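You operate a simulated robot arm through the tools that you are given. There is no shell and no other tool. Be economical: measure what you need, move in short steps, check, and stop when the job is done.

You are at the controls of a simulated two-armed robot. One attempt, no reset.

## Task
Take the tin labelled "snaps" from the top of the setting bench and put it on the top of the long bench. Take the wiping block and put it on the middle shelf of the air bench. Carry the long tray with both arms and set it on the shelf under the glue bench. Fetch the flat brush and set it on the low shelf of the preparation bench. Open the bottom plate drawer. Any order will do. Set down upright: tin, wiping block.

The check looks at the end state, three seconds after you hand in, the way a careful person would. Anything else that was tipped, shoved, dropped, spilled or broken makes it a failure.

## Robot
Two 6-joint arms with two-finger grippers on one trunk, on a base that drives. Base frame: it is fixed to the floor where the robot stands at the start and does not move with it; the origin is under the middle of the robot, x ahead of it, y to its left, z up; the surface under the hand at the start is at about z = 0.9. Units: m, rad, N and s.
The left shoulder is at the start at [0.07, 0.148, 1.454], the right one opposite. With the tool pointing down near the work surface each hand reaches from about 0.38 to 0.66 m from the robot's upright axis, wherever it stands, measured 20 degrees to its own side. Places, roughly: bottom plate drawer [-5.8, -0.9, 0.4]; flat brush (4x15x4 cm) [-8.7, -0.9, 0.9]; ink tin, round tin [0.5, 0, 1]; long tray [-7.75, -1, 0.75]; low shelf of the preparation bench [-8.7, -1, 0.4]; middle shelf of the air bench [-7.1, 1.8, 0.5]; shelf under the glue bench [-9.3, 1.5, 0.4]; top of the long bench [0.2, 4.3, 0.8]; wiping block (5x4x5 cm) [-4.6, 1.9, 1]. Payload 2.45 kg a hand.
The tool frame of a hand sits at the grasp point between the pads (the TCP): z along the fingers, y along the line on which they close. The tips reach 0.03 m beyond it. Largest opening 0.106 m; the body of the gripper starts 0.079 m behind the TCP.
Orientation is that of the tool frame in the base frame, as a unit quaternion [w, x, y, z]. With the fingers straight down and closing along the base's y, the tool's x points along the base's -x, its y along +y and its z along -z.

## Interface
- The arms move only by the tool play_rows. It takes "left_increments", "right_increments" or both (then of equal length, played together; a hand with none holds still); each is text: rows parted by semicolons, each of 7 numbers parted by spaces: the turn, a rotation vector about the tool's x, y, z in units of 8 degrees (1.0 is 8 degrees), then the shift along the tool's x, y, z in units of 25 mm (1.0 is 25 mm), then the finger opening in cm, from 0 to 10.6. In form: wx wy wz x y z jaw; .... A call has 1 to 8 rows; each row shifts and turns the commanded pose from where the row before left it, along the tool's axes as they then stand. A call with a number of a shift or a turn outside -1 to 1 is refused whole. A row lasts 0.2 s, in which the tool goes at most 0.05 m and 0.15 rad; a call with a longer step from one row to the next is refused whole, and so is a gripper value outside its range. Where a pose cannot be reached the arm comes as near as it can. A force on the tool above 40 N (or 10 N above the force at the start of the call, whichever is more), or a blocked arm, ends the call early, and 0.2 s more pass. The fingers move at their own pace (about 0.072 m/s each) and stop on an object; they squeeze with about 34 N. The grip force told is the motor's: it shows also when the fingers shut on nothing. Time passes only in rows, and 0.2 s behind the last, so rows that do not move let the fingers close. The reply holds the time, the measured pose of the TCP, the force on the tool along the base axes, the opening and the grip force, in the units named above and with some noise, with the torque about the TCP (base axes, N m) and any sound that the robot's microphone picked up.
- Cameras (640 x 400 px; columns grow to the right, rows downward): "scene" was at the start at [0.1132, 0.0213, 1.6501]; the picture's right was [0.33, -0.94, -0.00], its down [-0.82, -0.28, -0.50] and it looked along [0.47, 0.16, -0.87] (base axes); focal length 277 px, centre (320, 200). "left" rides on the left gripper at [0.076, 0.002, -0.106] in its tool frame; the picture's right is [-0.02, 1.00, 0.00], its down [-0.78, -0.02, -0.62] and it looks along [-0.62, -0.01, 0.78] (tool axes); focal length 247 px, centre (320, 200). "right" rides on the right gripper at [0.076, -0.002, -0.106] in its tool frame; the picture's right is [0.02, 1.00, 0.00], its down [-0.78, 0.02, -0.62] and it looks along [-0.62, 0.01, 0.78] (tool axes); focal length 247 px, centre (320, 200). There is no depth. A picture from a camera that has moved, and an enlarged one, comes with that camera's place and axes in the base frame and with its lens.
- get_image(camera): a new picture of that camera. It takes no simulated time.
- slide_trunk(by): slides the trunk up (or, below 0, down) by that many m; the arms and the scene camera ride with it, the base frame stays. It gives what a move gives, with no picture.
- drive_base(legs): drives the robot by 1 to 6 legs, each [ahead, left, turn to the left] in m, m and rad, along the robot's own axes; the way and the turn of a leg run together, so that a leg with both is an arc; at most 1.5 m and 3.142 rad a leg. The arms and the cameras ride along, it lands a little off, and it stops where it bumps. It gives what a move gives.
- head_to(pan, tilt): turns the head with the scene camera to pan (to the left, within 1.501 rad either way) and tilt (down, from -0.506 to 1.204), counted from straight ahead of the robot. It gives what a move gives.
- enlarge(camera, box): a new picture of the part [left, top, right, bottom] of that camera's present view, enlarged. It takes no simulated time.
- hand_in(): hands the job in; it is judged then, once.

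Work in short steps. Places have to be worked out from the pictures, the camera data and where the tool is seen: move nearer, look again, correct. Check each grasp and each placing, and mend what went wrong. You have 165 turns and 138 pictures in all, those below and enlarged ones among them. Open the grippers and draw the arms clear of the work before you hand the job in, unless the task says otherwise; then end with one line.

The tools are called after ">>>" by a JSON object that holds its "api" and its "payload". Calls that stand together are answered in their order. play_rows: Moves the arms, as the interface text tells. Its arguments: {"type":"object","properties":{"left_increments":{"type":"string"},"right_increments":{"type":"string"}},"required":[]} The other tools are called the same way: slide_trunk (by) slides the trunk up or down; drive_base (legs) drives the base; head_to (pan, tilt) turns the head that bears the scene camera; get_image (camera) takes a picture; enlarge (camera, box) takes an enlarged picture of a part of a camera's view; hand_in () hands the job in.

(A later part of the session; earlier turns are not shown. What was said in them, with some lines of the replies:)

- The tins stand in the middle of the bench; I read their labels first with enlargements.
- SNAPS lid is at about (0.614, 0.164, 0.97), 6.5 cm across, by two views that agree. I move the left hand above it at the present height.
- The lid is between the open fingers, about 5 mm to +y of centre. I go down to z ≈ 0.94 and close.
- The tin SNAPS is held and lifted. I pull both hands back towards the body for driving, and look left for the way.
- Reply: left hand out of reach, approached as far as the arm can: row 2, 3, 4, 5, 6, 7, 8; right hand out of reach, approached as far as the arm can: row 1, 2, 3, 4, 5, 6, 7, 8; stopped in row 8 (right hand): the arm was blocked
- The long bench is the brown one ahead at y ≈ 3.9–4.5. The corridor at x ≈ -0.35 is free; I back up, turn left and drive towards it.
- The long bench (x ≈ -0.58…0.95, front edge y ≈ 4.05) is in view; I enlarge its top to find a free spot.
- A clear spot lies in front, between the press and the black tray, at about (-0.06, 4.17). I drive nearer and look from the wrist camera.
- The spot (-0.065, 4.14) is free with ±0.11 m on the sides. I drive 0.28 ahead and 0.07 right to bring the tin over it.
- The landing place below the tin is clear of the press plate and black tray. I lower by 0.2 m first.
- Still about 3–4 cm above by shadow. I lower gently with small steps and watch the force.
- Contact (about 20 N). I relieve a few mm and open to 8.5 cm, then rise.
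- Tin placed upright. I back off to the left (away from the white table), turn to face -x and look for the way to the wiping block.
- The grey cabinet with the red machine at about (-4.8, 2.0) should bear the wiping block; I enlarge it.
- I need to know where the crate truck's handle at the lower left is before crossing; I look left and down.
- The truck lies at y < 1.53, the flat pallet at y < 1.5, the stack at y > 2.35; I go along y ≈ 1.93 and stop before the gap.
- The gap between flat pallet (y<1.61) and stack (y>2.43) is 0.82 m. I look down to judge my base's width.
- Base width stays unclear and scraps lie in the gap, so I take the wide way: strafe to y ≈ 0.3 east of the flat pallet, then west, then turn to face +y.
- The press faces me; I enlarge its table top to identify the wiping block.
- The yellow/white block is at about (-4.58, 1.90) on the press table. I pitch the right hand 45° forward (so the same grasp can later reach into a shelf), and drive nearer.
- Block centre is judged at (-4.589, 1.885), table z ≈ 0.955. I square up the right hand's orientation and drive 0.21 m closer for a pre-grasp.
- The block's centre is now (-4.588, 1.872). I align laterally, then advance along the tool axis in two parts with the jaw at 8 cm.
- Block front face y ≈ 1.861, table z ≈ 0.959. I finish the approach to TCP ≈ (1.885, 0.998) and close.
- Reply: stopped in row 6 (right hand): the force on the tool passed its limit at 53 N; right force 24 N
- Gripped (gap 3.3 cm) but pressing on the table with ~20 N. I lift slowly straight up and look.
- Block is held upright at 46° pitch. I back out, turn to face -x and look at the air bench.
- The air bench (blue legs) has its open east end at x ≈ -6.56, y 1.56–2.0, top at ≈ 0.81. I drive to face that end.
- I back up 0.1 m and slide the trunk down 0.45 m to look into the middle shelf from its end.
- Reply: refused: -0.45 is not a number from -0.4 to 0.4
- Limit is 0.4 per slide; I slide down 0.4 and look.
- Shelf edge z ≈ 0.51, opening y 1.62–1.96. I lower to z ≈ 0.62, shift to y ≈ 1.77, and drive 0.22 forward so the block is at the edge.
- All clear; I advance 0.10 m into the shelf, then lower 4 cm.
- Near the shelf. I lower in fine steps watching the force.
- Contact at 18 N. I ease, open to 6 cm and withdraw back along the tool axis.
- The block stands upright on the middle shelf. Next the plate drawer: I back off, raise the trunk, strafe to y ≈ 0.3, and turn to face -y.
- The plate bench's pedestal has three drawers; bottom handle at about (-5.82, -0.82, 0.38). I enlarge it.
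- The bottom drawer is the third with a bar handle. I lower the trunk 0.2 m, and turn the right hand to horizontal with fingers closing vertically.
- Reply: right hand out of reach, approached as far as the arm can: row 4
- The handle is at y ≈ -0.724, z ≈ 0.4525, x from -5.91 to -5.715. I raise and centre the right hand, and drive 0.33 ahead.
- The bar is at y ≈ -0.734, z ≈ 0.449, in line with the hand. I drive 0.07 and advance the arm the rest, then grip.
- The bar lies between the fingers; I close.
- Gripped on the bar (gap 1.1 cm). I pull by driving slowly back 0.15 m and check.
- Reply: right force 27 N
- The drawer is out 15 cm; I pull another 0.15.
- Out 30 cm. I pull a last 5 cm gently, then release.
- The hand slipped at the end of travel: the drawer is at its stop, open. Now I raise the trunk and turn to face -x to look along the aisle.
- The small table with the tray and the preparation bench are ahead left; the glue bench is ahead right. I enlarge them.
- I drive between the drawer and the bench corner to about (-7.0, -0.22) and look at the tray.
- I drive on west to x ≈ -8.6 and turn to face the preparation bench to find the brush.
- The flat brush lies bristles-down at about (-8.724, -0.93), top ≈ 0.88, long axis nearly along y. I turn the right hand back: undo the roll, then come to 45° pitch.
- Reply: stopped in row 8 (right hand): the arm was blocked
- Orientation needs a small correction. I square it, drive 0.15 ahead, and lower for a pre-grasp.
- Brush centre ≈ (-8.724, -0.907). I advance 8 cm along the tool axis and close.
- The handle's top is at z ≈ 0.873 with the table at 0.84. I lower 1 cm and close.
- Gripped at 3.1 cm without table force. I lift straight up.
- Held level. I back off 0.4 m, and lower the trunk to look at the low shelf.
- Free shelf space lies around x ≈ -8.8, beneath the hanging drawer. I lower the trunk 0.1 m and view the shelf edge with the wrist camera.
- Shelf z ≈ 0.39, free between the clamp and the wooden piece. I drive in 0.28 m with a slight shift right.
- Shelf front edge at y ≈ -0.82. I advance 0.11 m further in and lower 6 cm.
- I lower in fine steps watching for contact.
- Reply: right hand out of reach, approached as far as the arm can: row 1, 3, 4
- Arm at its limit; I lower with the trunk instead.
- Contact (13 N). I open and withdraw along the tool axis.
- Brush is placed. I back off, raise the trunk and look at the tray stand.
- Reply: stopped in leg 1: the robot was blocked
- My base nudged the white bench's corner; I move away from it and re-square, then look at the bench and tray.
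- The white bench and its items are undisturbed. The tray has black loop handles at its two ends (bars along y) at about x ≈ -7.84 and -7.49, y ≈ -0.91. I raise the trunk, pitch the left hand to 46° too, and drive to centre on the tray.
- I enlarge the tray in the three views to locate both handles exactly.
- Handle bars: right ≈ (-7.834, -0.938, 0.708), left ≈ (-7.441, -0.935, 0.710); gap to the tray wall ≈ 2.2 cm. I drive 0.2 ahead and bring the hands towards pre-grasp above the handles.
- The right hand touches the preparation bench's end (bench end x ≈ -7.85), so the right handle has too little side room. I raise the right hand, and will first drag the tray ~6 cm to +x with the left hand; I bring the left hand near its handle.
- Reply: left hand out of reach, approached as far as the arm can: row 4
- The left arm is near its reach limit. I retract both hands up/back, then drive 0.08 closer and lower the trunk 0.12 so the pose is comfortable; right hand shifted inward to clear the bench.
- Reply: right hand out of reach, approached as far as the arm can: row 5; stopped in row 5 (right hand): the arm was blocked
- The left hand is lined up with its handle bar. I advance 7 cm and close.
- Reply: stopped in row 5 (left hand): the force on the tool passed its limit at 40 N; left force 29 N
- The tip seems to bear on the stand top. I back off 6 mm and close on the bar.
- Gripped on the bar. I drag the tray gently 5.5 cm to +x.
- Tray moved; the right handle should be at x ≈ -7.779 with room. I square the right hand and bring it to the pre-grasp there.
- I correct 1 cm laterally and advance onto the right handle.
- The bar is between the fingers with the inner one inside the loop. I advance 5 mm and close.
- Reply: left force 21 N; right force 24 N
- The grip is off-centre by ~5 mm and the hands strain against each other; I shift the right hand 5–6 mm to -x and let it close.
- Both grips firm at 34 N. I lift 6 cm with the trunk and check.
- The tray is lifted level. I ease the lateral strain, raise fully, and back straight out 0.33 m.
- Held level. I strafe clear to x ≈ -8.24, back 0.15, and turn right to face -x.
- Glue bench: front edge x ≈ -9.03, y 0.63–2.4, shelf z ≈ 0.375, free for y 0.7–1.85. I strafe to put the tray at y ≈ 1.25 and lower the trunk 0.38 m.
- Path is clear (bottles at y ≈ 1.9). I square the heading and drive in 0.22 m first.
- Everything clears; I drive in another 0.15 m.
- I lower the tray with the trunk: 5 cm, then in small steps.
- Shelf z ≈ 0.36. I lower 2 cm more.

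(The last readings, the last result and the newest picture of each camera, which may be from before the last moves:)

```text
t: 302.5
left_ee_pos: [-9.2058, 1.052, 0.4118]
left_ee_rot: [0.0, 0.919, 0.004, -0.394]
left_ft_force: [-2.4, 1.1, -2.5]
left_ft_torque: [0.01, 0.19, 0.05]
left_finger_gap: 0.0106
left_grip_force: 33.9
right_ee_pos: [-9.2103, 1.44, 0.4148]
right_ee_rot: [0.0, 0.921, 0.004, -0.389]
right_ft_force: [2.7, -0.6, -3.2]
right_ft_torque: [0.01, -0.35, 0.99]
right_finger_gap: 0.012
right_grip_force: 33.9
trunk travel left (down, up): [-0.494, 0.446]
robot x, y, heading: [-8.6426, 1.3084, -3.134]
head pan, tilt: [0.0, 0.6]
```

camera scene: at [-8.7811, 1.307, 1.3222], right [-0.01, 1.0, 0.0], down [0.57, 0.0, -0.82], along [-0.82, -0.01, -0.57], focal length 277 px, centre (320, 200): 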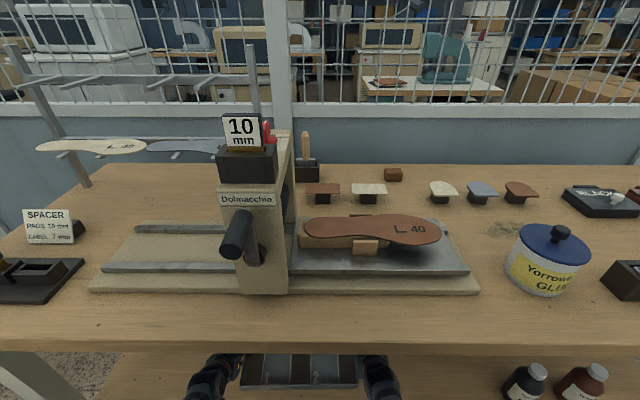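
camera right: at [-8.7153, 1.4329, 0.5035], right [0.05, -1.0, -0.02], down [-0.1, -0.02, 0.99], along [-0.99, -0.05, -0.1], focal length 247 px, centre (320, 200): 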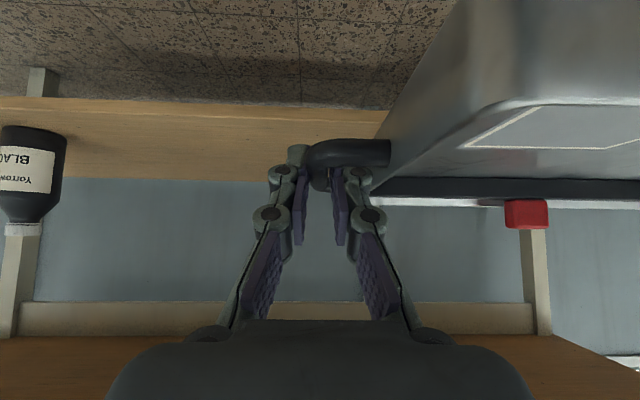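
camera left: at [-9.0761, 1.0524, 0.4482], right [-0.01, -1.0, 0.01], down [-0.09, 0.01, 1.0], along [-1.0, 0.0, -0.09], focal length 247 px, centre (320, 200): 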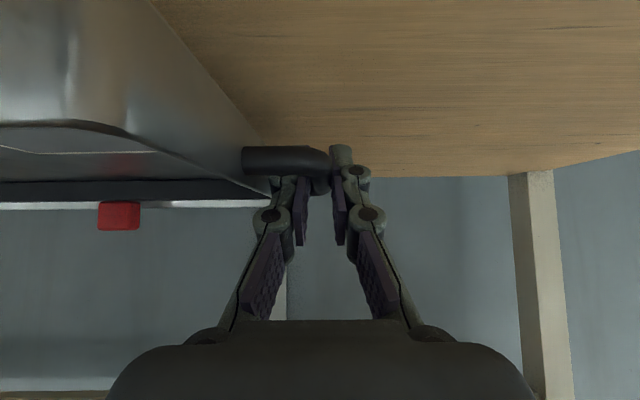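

>>> {"api": "slide_trunk", "payload": {"by": -0.008}}

>>> {"api": "slide_trunk", "payload": {"by": -0.005}}

>>> {"api": "get_image", "payload": {"camera": "left"}}

```text
t: 303.1
left_ee_pos: [-9.2052, 1.0529, 0.4048]
left_ee_rot: [0.0, 0.919, 0.004, -0.395]
left_ft_force: [-2.0, 1.6, -2.0]
left_ft_torque: [0.01, 0.18, 0.03]
left_finger_gap: 0.0108
left_grip_force: 34.0
right_ee_pos: [-9.211, 1.4409, 0.4082]
right_ee_rot: [0.001, 0.921, 0.004, -0.39]
right_ft_force: [3.1, -0.6, -2.5]
right_ft_torque: [0.01, -0.32, 0.98]
right_finger_gap: 0.0117
right_grip_force: 33.8
trunk travel left (down, up): [-0.486, 0.454]
robot x, y, heading: [-8.6387, 1.31, -3.137]
head pan, tilt: [0.0, 0.6]
```

```text
t: 303.6
left_ee_pos: [-9.2056, 1.0523, 0.3982]
left_ee_rot: [0.001, 0.919, 0.005, -0.394]
left_ft_force: [-3.1, 0.9, -2.6]
left_ft_torque: [0.01, 0.07, 0.05]
left_finger_gap: 0.0109
left_grip_force: 34.3
right_ee_pos: [-9.2113, 1.4403, 0.4018]
right_ee_rot: [0.001, 0.921, 0.005, -0.39]
right_ft_force: [2.1, -0.7, -2.8]
right_ft_torque: [0.05, -0.24, 0.94]
right_finger_gap: 0.0115
right_grip_force: 34.1
trunk travel left (down, up): [-0.481, 0.459]
robot x, y, heading: [-8.6387, 1.311, -3.133]
head pan, tilt: [0.0, 0.6]
```

```text
31 pictures are left
camera left: at [-9.0759, 1.0524, 0.415], right [-0.01, -1.0, 0.01], down [-0.09, 0.01, 1.0], along [-1.0, 0.0, -0.09], focal length 247 px, centre (320, 200)
```

left: 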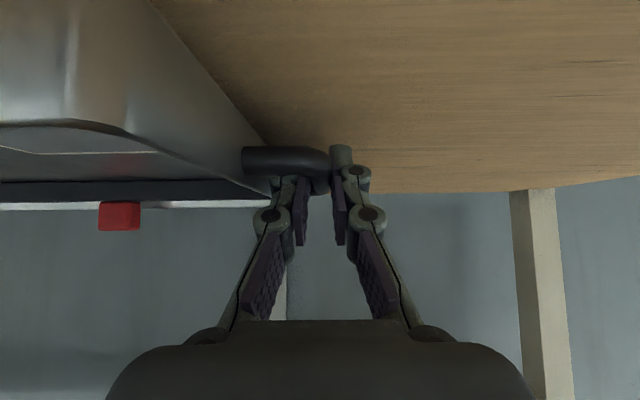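

>>> {"api": "slide_trunk", "payload": {"by": -0.006}}

>>> {"api": "slide_trunk", "payload": {"by": -0.004}}

```text
t: 304.1
left_ee_pos: [-9.2046, 1.0517, 0.3925]
left_ee_rot: [0.0, 0.919, 0.005, -0.395]
left_ft_force: [-3.2, 0.7, -2.7]
left_ft_torque: [0.01, -0.04, 0.03]
left_finger_gap: 0.0108
left_grip_force: 33.8
right_ee_pos: [-9.2117, 1.4397, 0.3964]
right_ee_rot: [0.001, 0.921, 0.004, -0.39]
right_ft_force: [2.9, -0.5, -2.2]
right_ft_torque: [0.01, -0.07, 0.99]
right_finger_gap: 0.0118
right_grip_force: 34.0
trunk travel left (down, up): [-0.475, 0.465]
robot x, y, heading: [-8.6415, 1.3073, -3.138]
head pan, tilt: [0.0, 0.6]
```

```text
t: 304.7
left_ee_pos: [-9.2054, 1.0523, 0.3872]
left_ee_rot: [0.001, 0.919, 0.005, -0.395]
left_ft_force: [-2.9, 0.8, -3.1]
left_ft_torque: [0.0, 0.08, 0.03]
left_finger_gap: 0.0108
left_grip_force: 33.9
right_ee_pos: [-9.2111, 1.4411, 0.3925]
right_ee_rot: [0.0, 0.921, 0.004, -0.39]
right_ft_force: [3.0, -0.4, -1.7]
right_ft_torque: [-0.03, -0.01, 0.98]
right_finger_gap: 0.0114
right_grip_force: 33.8
trunk travel left (down, up): [-0.471, 0.469]
robot x, y, heading: [-8.6374, 1.3095, -3.14]
head pan, tilt: [0.0, 0.6]
```

>>> {"api": "slide_trunk", "payload": {"by": -0.005}}

>>> {"api": "slide_trunk", "payload": {"by": -0.004}}

>>> {"api": "get_image", "payload": {"camera": "left"}}

```text
t: 305.2
left_ee_pos: [-9.2048, 1.0528, 0.3878]
left_ee_rot: [0.001, 0.917, 0.005, -0.398]
left_ft_force: [2.1, 0.9, 14.5]
left_ft_torque: [0.0, -0.66, 0.03]
left_finger_gap: 0.0108
left_grip_force: 33.7
right_ee_pos: [-9.2111, 1.4405, 0.3917]
right_ee_rot: [0.002, 0.919, 0.004, -0.394]
right_ft_force: [2.7, 0.4, 15.0]
right_ft_torque: [0.04, -0.59, 0.99]
right_finger_gap: 0.0116
right_grip_force: 34.4
trunk travel left (down, up): [-0.466, 0.474]
robot x, y, heading: [-8.6387, 1.3106, -3.137]
head pan, tilt: [0.0, 0.6]
```

```text
t: 305.8
left_ee_pos: [-9.2053, 1.0523, 0.3878]
left_ee_rot: [0.002, 0.916, 0.004, -0.402]
left_ft_force: [7.3, -0.3, 34.7]
left_ft_torque: [-0.04, -0.02, 0.08]
left_finger_gap: 0.0108
left_grip_force: 34.4
right_ee_pos: [-9.2105, 1.4406, 0.3897]
right_ee_rot: [0.002, 0.918, 0.004, -0.397]
right_ft_force: [-2.8, -1.1, 25.0]
right_ft_torque: [-0.02, 0.3, 1.0]
right_finger_gap: 0.012
right_grip_force: 33.9
trunk travel left (down, up): [-0.462, 0.478]
robot x, y, heading: [-8.6416, 1.3091, -3.137]
head pan, tilt: [0.0, 0.6]
```

```text
30 pictures are left
camera left: at [-9.0757, 1.0525, 0.4022], right [-0.01, -1.0, 0.01], down [-0.07, 0.01, 1.0], along [-1.0, 0.0, -0.07], focal length 247 px, centre (320, 200)
```

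left: 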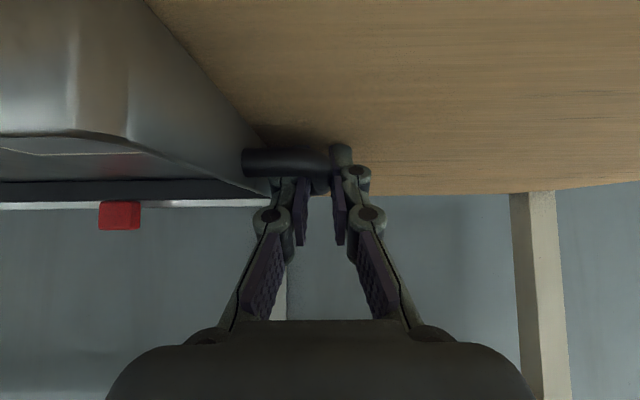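

The tray rests on the shelf (both hands ~15 N+). I relieve 6 mm and open both hands.

>>> {"api": "slide_trunk", "payload": {"by": 0.006}}

>>> {"api": "play_rows", "payload": {"left_increments": "0 0 0 0 0 0 2.8;0 0 0 0 0 0 2.8;0 0 0 0 0 0 2.8", "right_increments": "0 0 0 0 0 0 2.8;0 0 0 0 0 0 2.8;0 0 0 0 0 0 2.8"}}

>>> {"api": "get_image", "payload": {"camera": "left"}}

>>> {"api": "get_image", "payload": {"camera": "right"}}

```text
t: 306.3
left_ee_pos: [-9.2053, 1.0523, 0.3864]
left_ee_rot: [0.001, 0.918, 0.004, -0.398]
left_ft_force: [-8.7, -1.6, 13.1]
left_ft_torque: [-0.09, 0.59, -0.06]
left_finger_gap: 0.0108
left_grip_force: 33.9
right_ee_pos: [-9.2103, 1.4406, 0.391]
right_ee_rot: [0.001, 0.921, 0.004, -0.391]
right_ft_force: [-4.1, -1.7, 13.8]
right_ft_torque: [-0.09, 0.63, 0.96]
right_finger_gap: 0.0117
right_grip_force: 34.0
trunk travel left (down, up): [-0.468, 0.472]
robot x, y, heading: [-8.639, 1.3101, -3.133]
head pan, tilt: [0.0, 0.6]
```

```text
t: 307.1
left_ee_pos: [-9.2041, 1.0523, 0.3877]
left_ee_rot: [0.001, 0.918, 0.004, -0.395]
left_ft_force: [-3.6, -2.1, 18.1]
left_ft_torque: [0.09, 0.31, -0.03]
left_finger_gap: 0.0288
left_grip_force: 0.1
right_ee_pos: [-9.2088, 1.4403, 0.3895]
right_ee_rot: [0.001, 0.921, 0.003, -0.388]
right_ft_force: [1.2, 4.2, -1.3]
right_ft_torque: [0.02, -0.01, 0.04]
right_finger_gap: 0.0268
right_grip_force: 0.0
trunk travel left (down, up): [-0.468, 0.472]
robot x, y, heading: [-8.6441, 1.3097, -3.131]
head pan, tilt: [0.0, 0.6]
```

```text
29 pictures are left
camera left: at [-9.0754, 1.0527, 0.4036], right [-0.01, -1.0, 0.01], down [-0.09, 0.01, 1.0], along [-1.0, 0.0, -0.09], focal length 247 px, centre (320, 200)
```

left: 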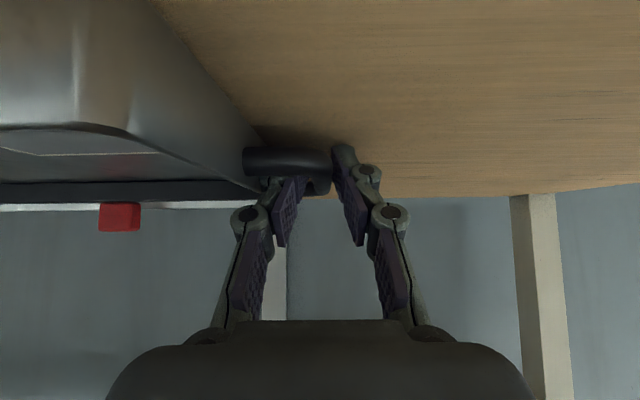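

```text
28 pictures are left
camera right: at [-9.0799, 1.4432, 0.4074], right [0.02, -1.0, -0.02], down [-0.1, -0.02, 0.99], along [-0.99, -0.02, -0.1], focal length 247 px, centre (320, 200)
```

right: 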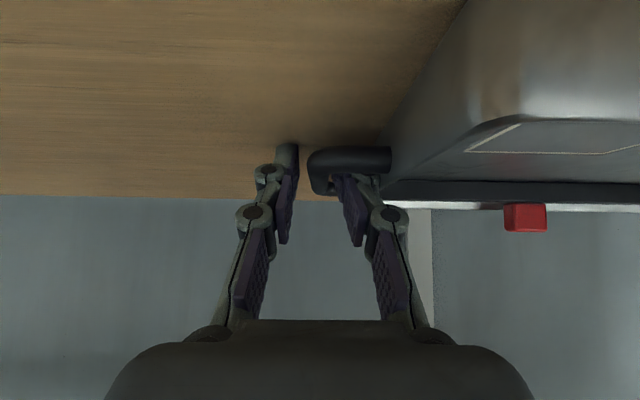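

Both are open. I withdraw both hands along their tool axes.

>>> {"api": "play_rows", "payload": {"left_increments": "0 0 0 0 0 -0.3 2.8;0 0 0 0 0 -0.5 2.8;0 0 0 0 0 -0.7 2.8;0 0 0 0 0 -0.8 2.8;0 0 0 0 0 -0.8 2.8", "right_increments": "0 0 0 0 0 -0.3 2.8;0 0 0 0 0 -0.5 2.8;0 0 0 0 0 -0.7 2.8;0 0 0 0 0 -0.8 2.8;0 0 0 0 0 -0.8 2.8"}}

>>> {"api": "get_image", "payload": {"camera": "left"}}

>>> {"api": "get_image", "payload": {"camera": "right"}}

```text
t: 308.3
left_ee_pos: [-9.1484, 1.0537, 0.4412]
left_ee_rot: [0.0, 0.919, 0.005, -0.395]
left_ft_force: [0.6, -0.4, 0.5]
left_ft_torque: [-0.01, 0.02, 0.04]
left_finger_gap: 0.0277
left_grip_force: 0.0
right_ee_pos: [-9.1613, 1.4509, 0.4469]
right_ee_rot: [-0.008, 0.919, 0.009, -0.395]
right_ft_force: [-0.3, 0.8, 0.8]
right_ft_torque: [0.02, 0.01, -0.01]
right_finger_gap: 0.0279
right_grip_force: 0.2
trunk travel left (down, up): [-0.468, 0.472]
robot x, y, heading: [-8.6388, 1.3095, -3.128]
head pan, tilt: [0.0, 0.6]
```

```text
27 pictures are left
camera left: at [-9.0192, 1.0541, 0.4578], right [-0.01, -1.0, 0.01], down [-0.09, 0.01, 1.0], along [-1.0, 0.0, -0.09], focal length 247 px, centre (320, 200)
```

left: 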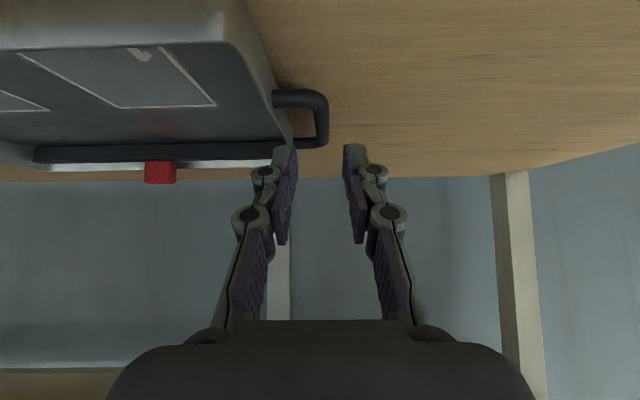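

```text
26 pictures are left
camera right: at [-9.0323, 1.4526, 0.4635], right [0.03, -1.0, -0.04], down [-0.09, -0.04, 1.0], along [-1.0, -0.02, -0.09], focal length 247 px, centre (320, 200)
```

right: 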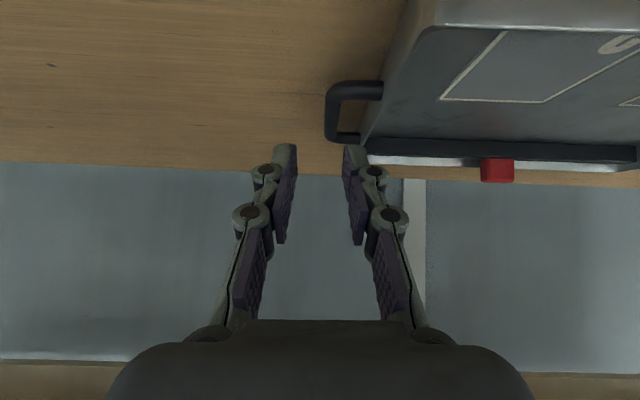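

The hands are free of the tray. I back off, open both grippers and take a last look.

>>> {"api": "drive_base", "payload": {"legs": [[-0.4, 0, 0]]}}

>>> {"api": "play_rows", "payload": {"left_increments": "0 0 0 0 0 0 10;0 0 0 0 0 0 10;0 0 0 0 0 0 10", "right_increments": "0 0 0 0 0 0 10;0 0 0 0 0 0 10;0 0 0 0 0 0 10"}}

>>> {"api": "get_image", "payload": {"camera": "scene"}}

>>> {"api": "head_to", "payload": {"pan": 1.1, "tilt": 0.45}}

>>> {"api": "get_image", "payload": {"camera": "scene"}}

```text
t: 310.9
left_ee_pos: [-8.7335, 1.0538, 0.4411]
left_ee_rot: [0.001, 0.918, 0.01, -0.396]
left_ft_force: [-0.2, 0.2, 0.0]
left_ft_torque: [-0.01, 0.0, -0.02]
left_finger_gap: 0.0281
left_grip_force: 0.1
right_ee_pos: [-8.7459, 1.4485, 0.4416]
right_ee_rot: [-0.007, 0.921, 0.014, -0.39]
right_ft_force: [0.2, -0.1, -0.9]
right_ft_torque: [-0.04, 0.01, 0.01]
right_finger_gap: 0.028
right_grip_force: 0.1
trunk travel left (down, up): [-0.468, 0.472]
robot x, y, heading: [-8.2254, 1.3127, -3.118]
head pan, tilt: [0.0, 0.6]
```

```text
t: 311.6
left_ee_pos: [-8.7343, 1.0537, 0.4395]
left_ee_rot: [0.003, 0.919, 0.01, -0.395]
left_ft_force: [0.0, -0.7, -0.3]
left_ft_torque: [0.0, 0.01, 0.03]
left_finger_gap: 0.1001
left_grip_force: 0.1
right_ee_pos: [-8.747, 1.4512, 0.4416]
right_ee_rot: [-0.007, 0.921, 0.016, -0.39]
right_ft_force: [0.5, 0.3, -0.5]
right_ft_torque: [0.02, -0.01, -0.04]
right_finger_gap: 0.1001
right_grip_force: 0.1
trunk travel left (down, up): [-0.468, 0.472]
robot x, y, heading: [-8.228, 1.315, -3.124]
head pan, tilt: [0.0, 0.6]
```

```text
25 pictures are left
camera scene: at [-8.3673, 1.311, 1.2264], right [-0.02, 1.0, 0.0], down [0.56, 0.01, -0.83], along [-0.82, -0.02, -0.56], focal length 277 px, centre (320, 200)
```

scene: 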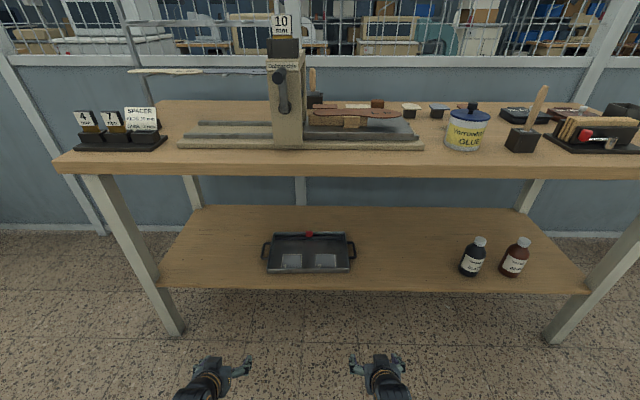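

```text
t: 313.0
left_ee_pos: [-8.7332, 1.0544, 0.4412]
left_ee_rot: [0.002, 0.918, 0.009, -0.396]
left_ft_force: [0.8, 0.2, -0.7]
left_ft_torque: [0.0, 0.0, -0.02]
left_finger_gap: 0.0998
left_grip_force: 0.2
right_ee_pos: [-8.7467, 1.4513, 0.4412]
right_ee_rot: [-0.006, 0.921, 0.016, -0.39]
right_ft_force: [-0.4, 0.8, 0.1]
right_ft_torque: [0.0, -0.01, 0.0]
right_finger_gap: 0.0999
right_grip_force: 0.1
trunk travel left (down, up): [-0.468, 0.472]
robot x, y, heading: [-8.2303, 1.3138, -3.122]
head pan, tilt: [1.1, 0.45]
```

```text
24 pictures are left
camera scene: at [-8.3192, 1.2301, 1.24], right [-0.9, 0.44, 0.0], down [0.19, 0.39, -0.9], along [-0.39, -0.81, -0.44], focal length 277 px, centre (320, 200)
```

scene: 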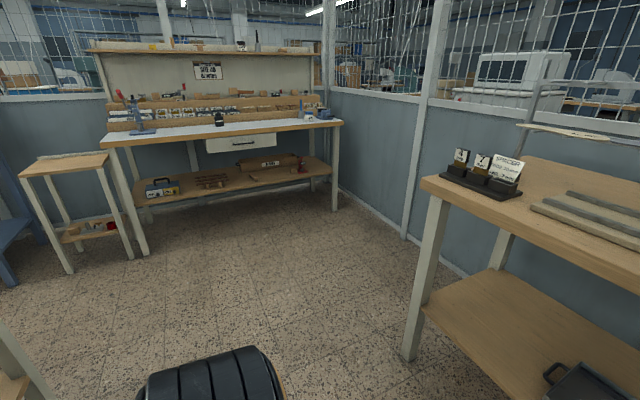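

The tray sits level on the glue bench's shelf, the brush is on the preparation bench's low shelf, and nothing around looks disturbed. Arms are clear and grippers open, so I hand in.

>>> {"api": "hand_in", "payload": {}}

```text
The job is handed in.
```

All five tasks are done and handed in: "snaps" tin on the long bench, wiping block on the air bench's middle shelf, tray on the glue bench's shelf, brush on the preparation bench's low shelf, bottom plate drawer open to its stop; my base did bump the white bench's corner once, and nothing on it looked moved afterwards.
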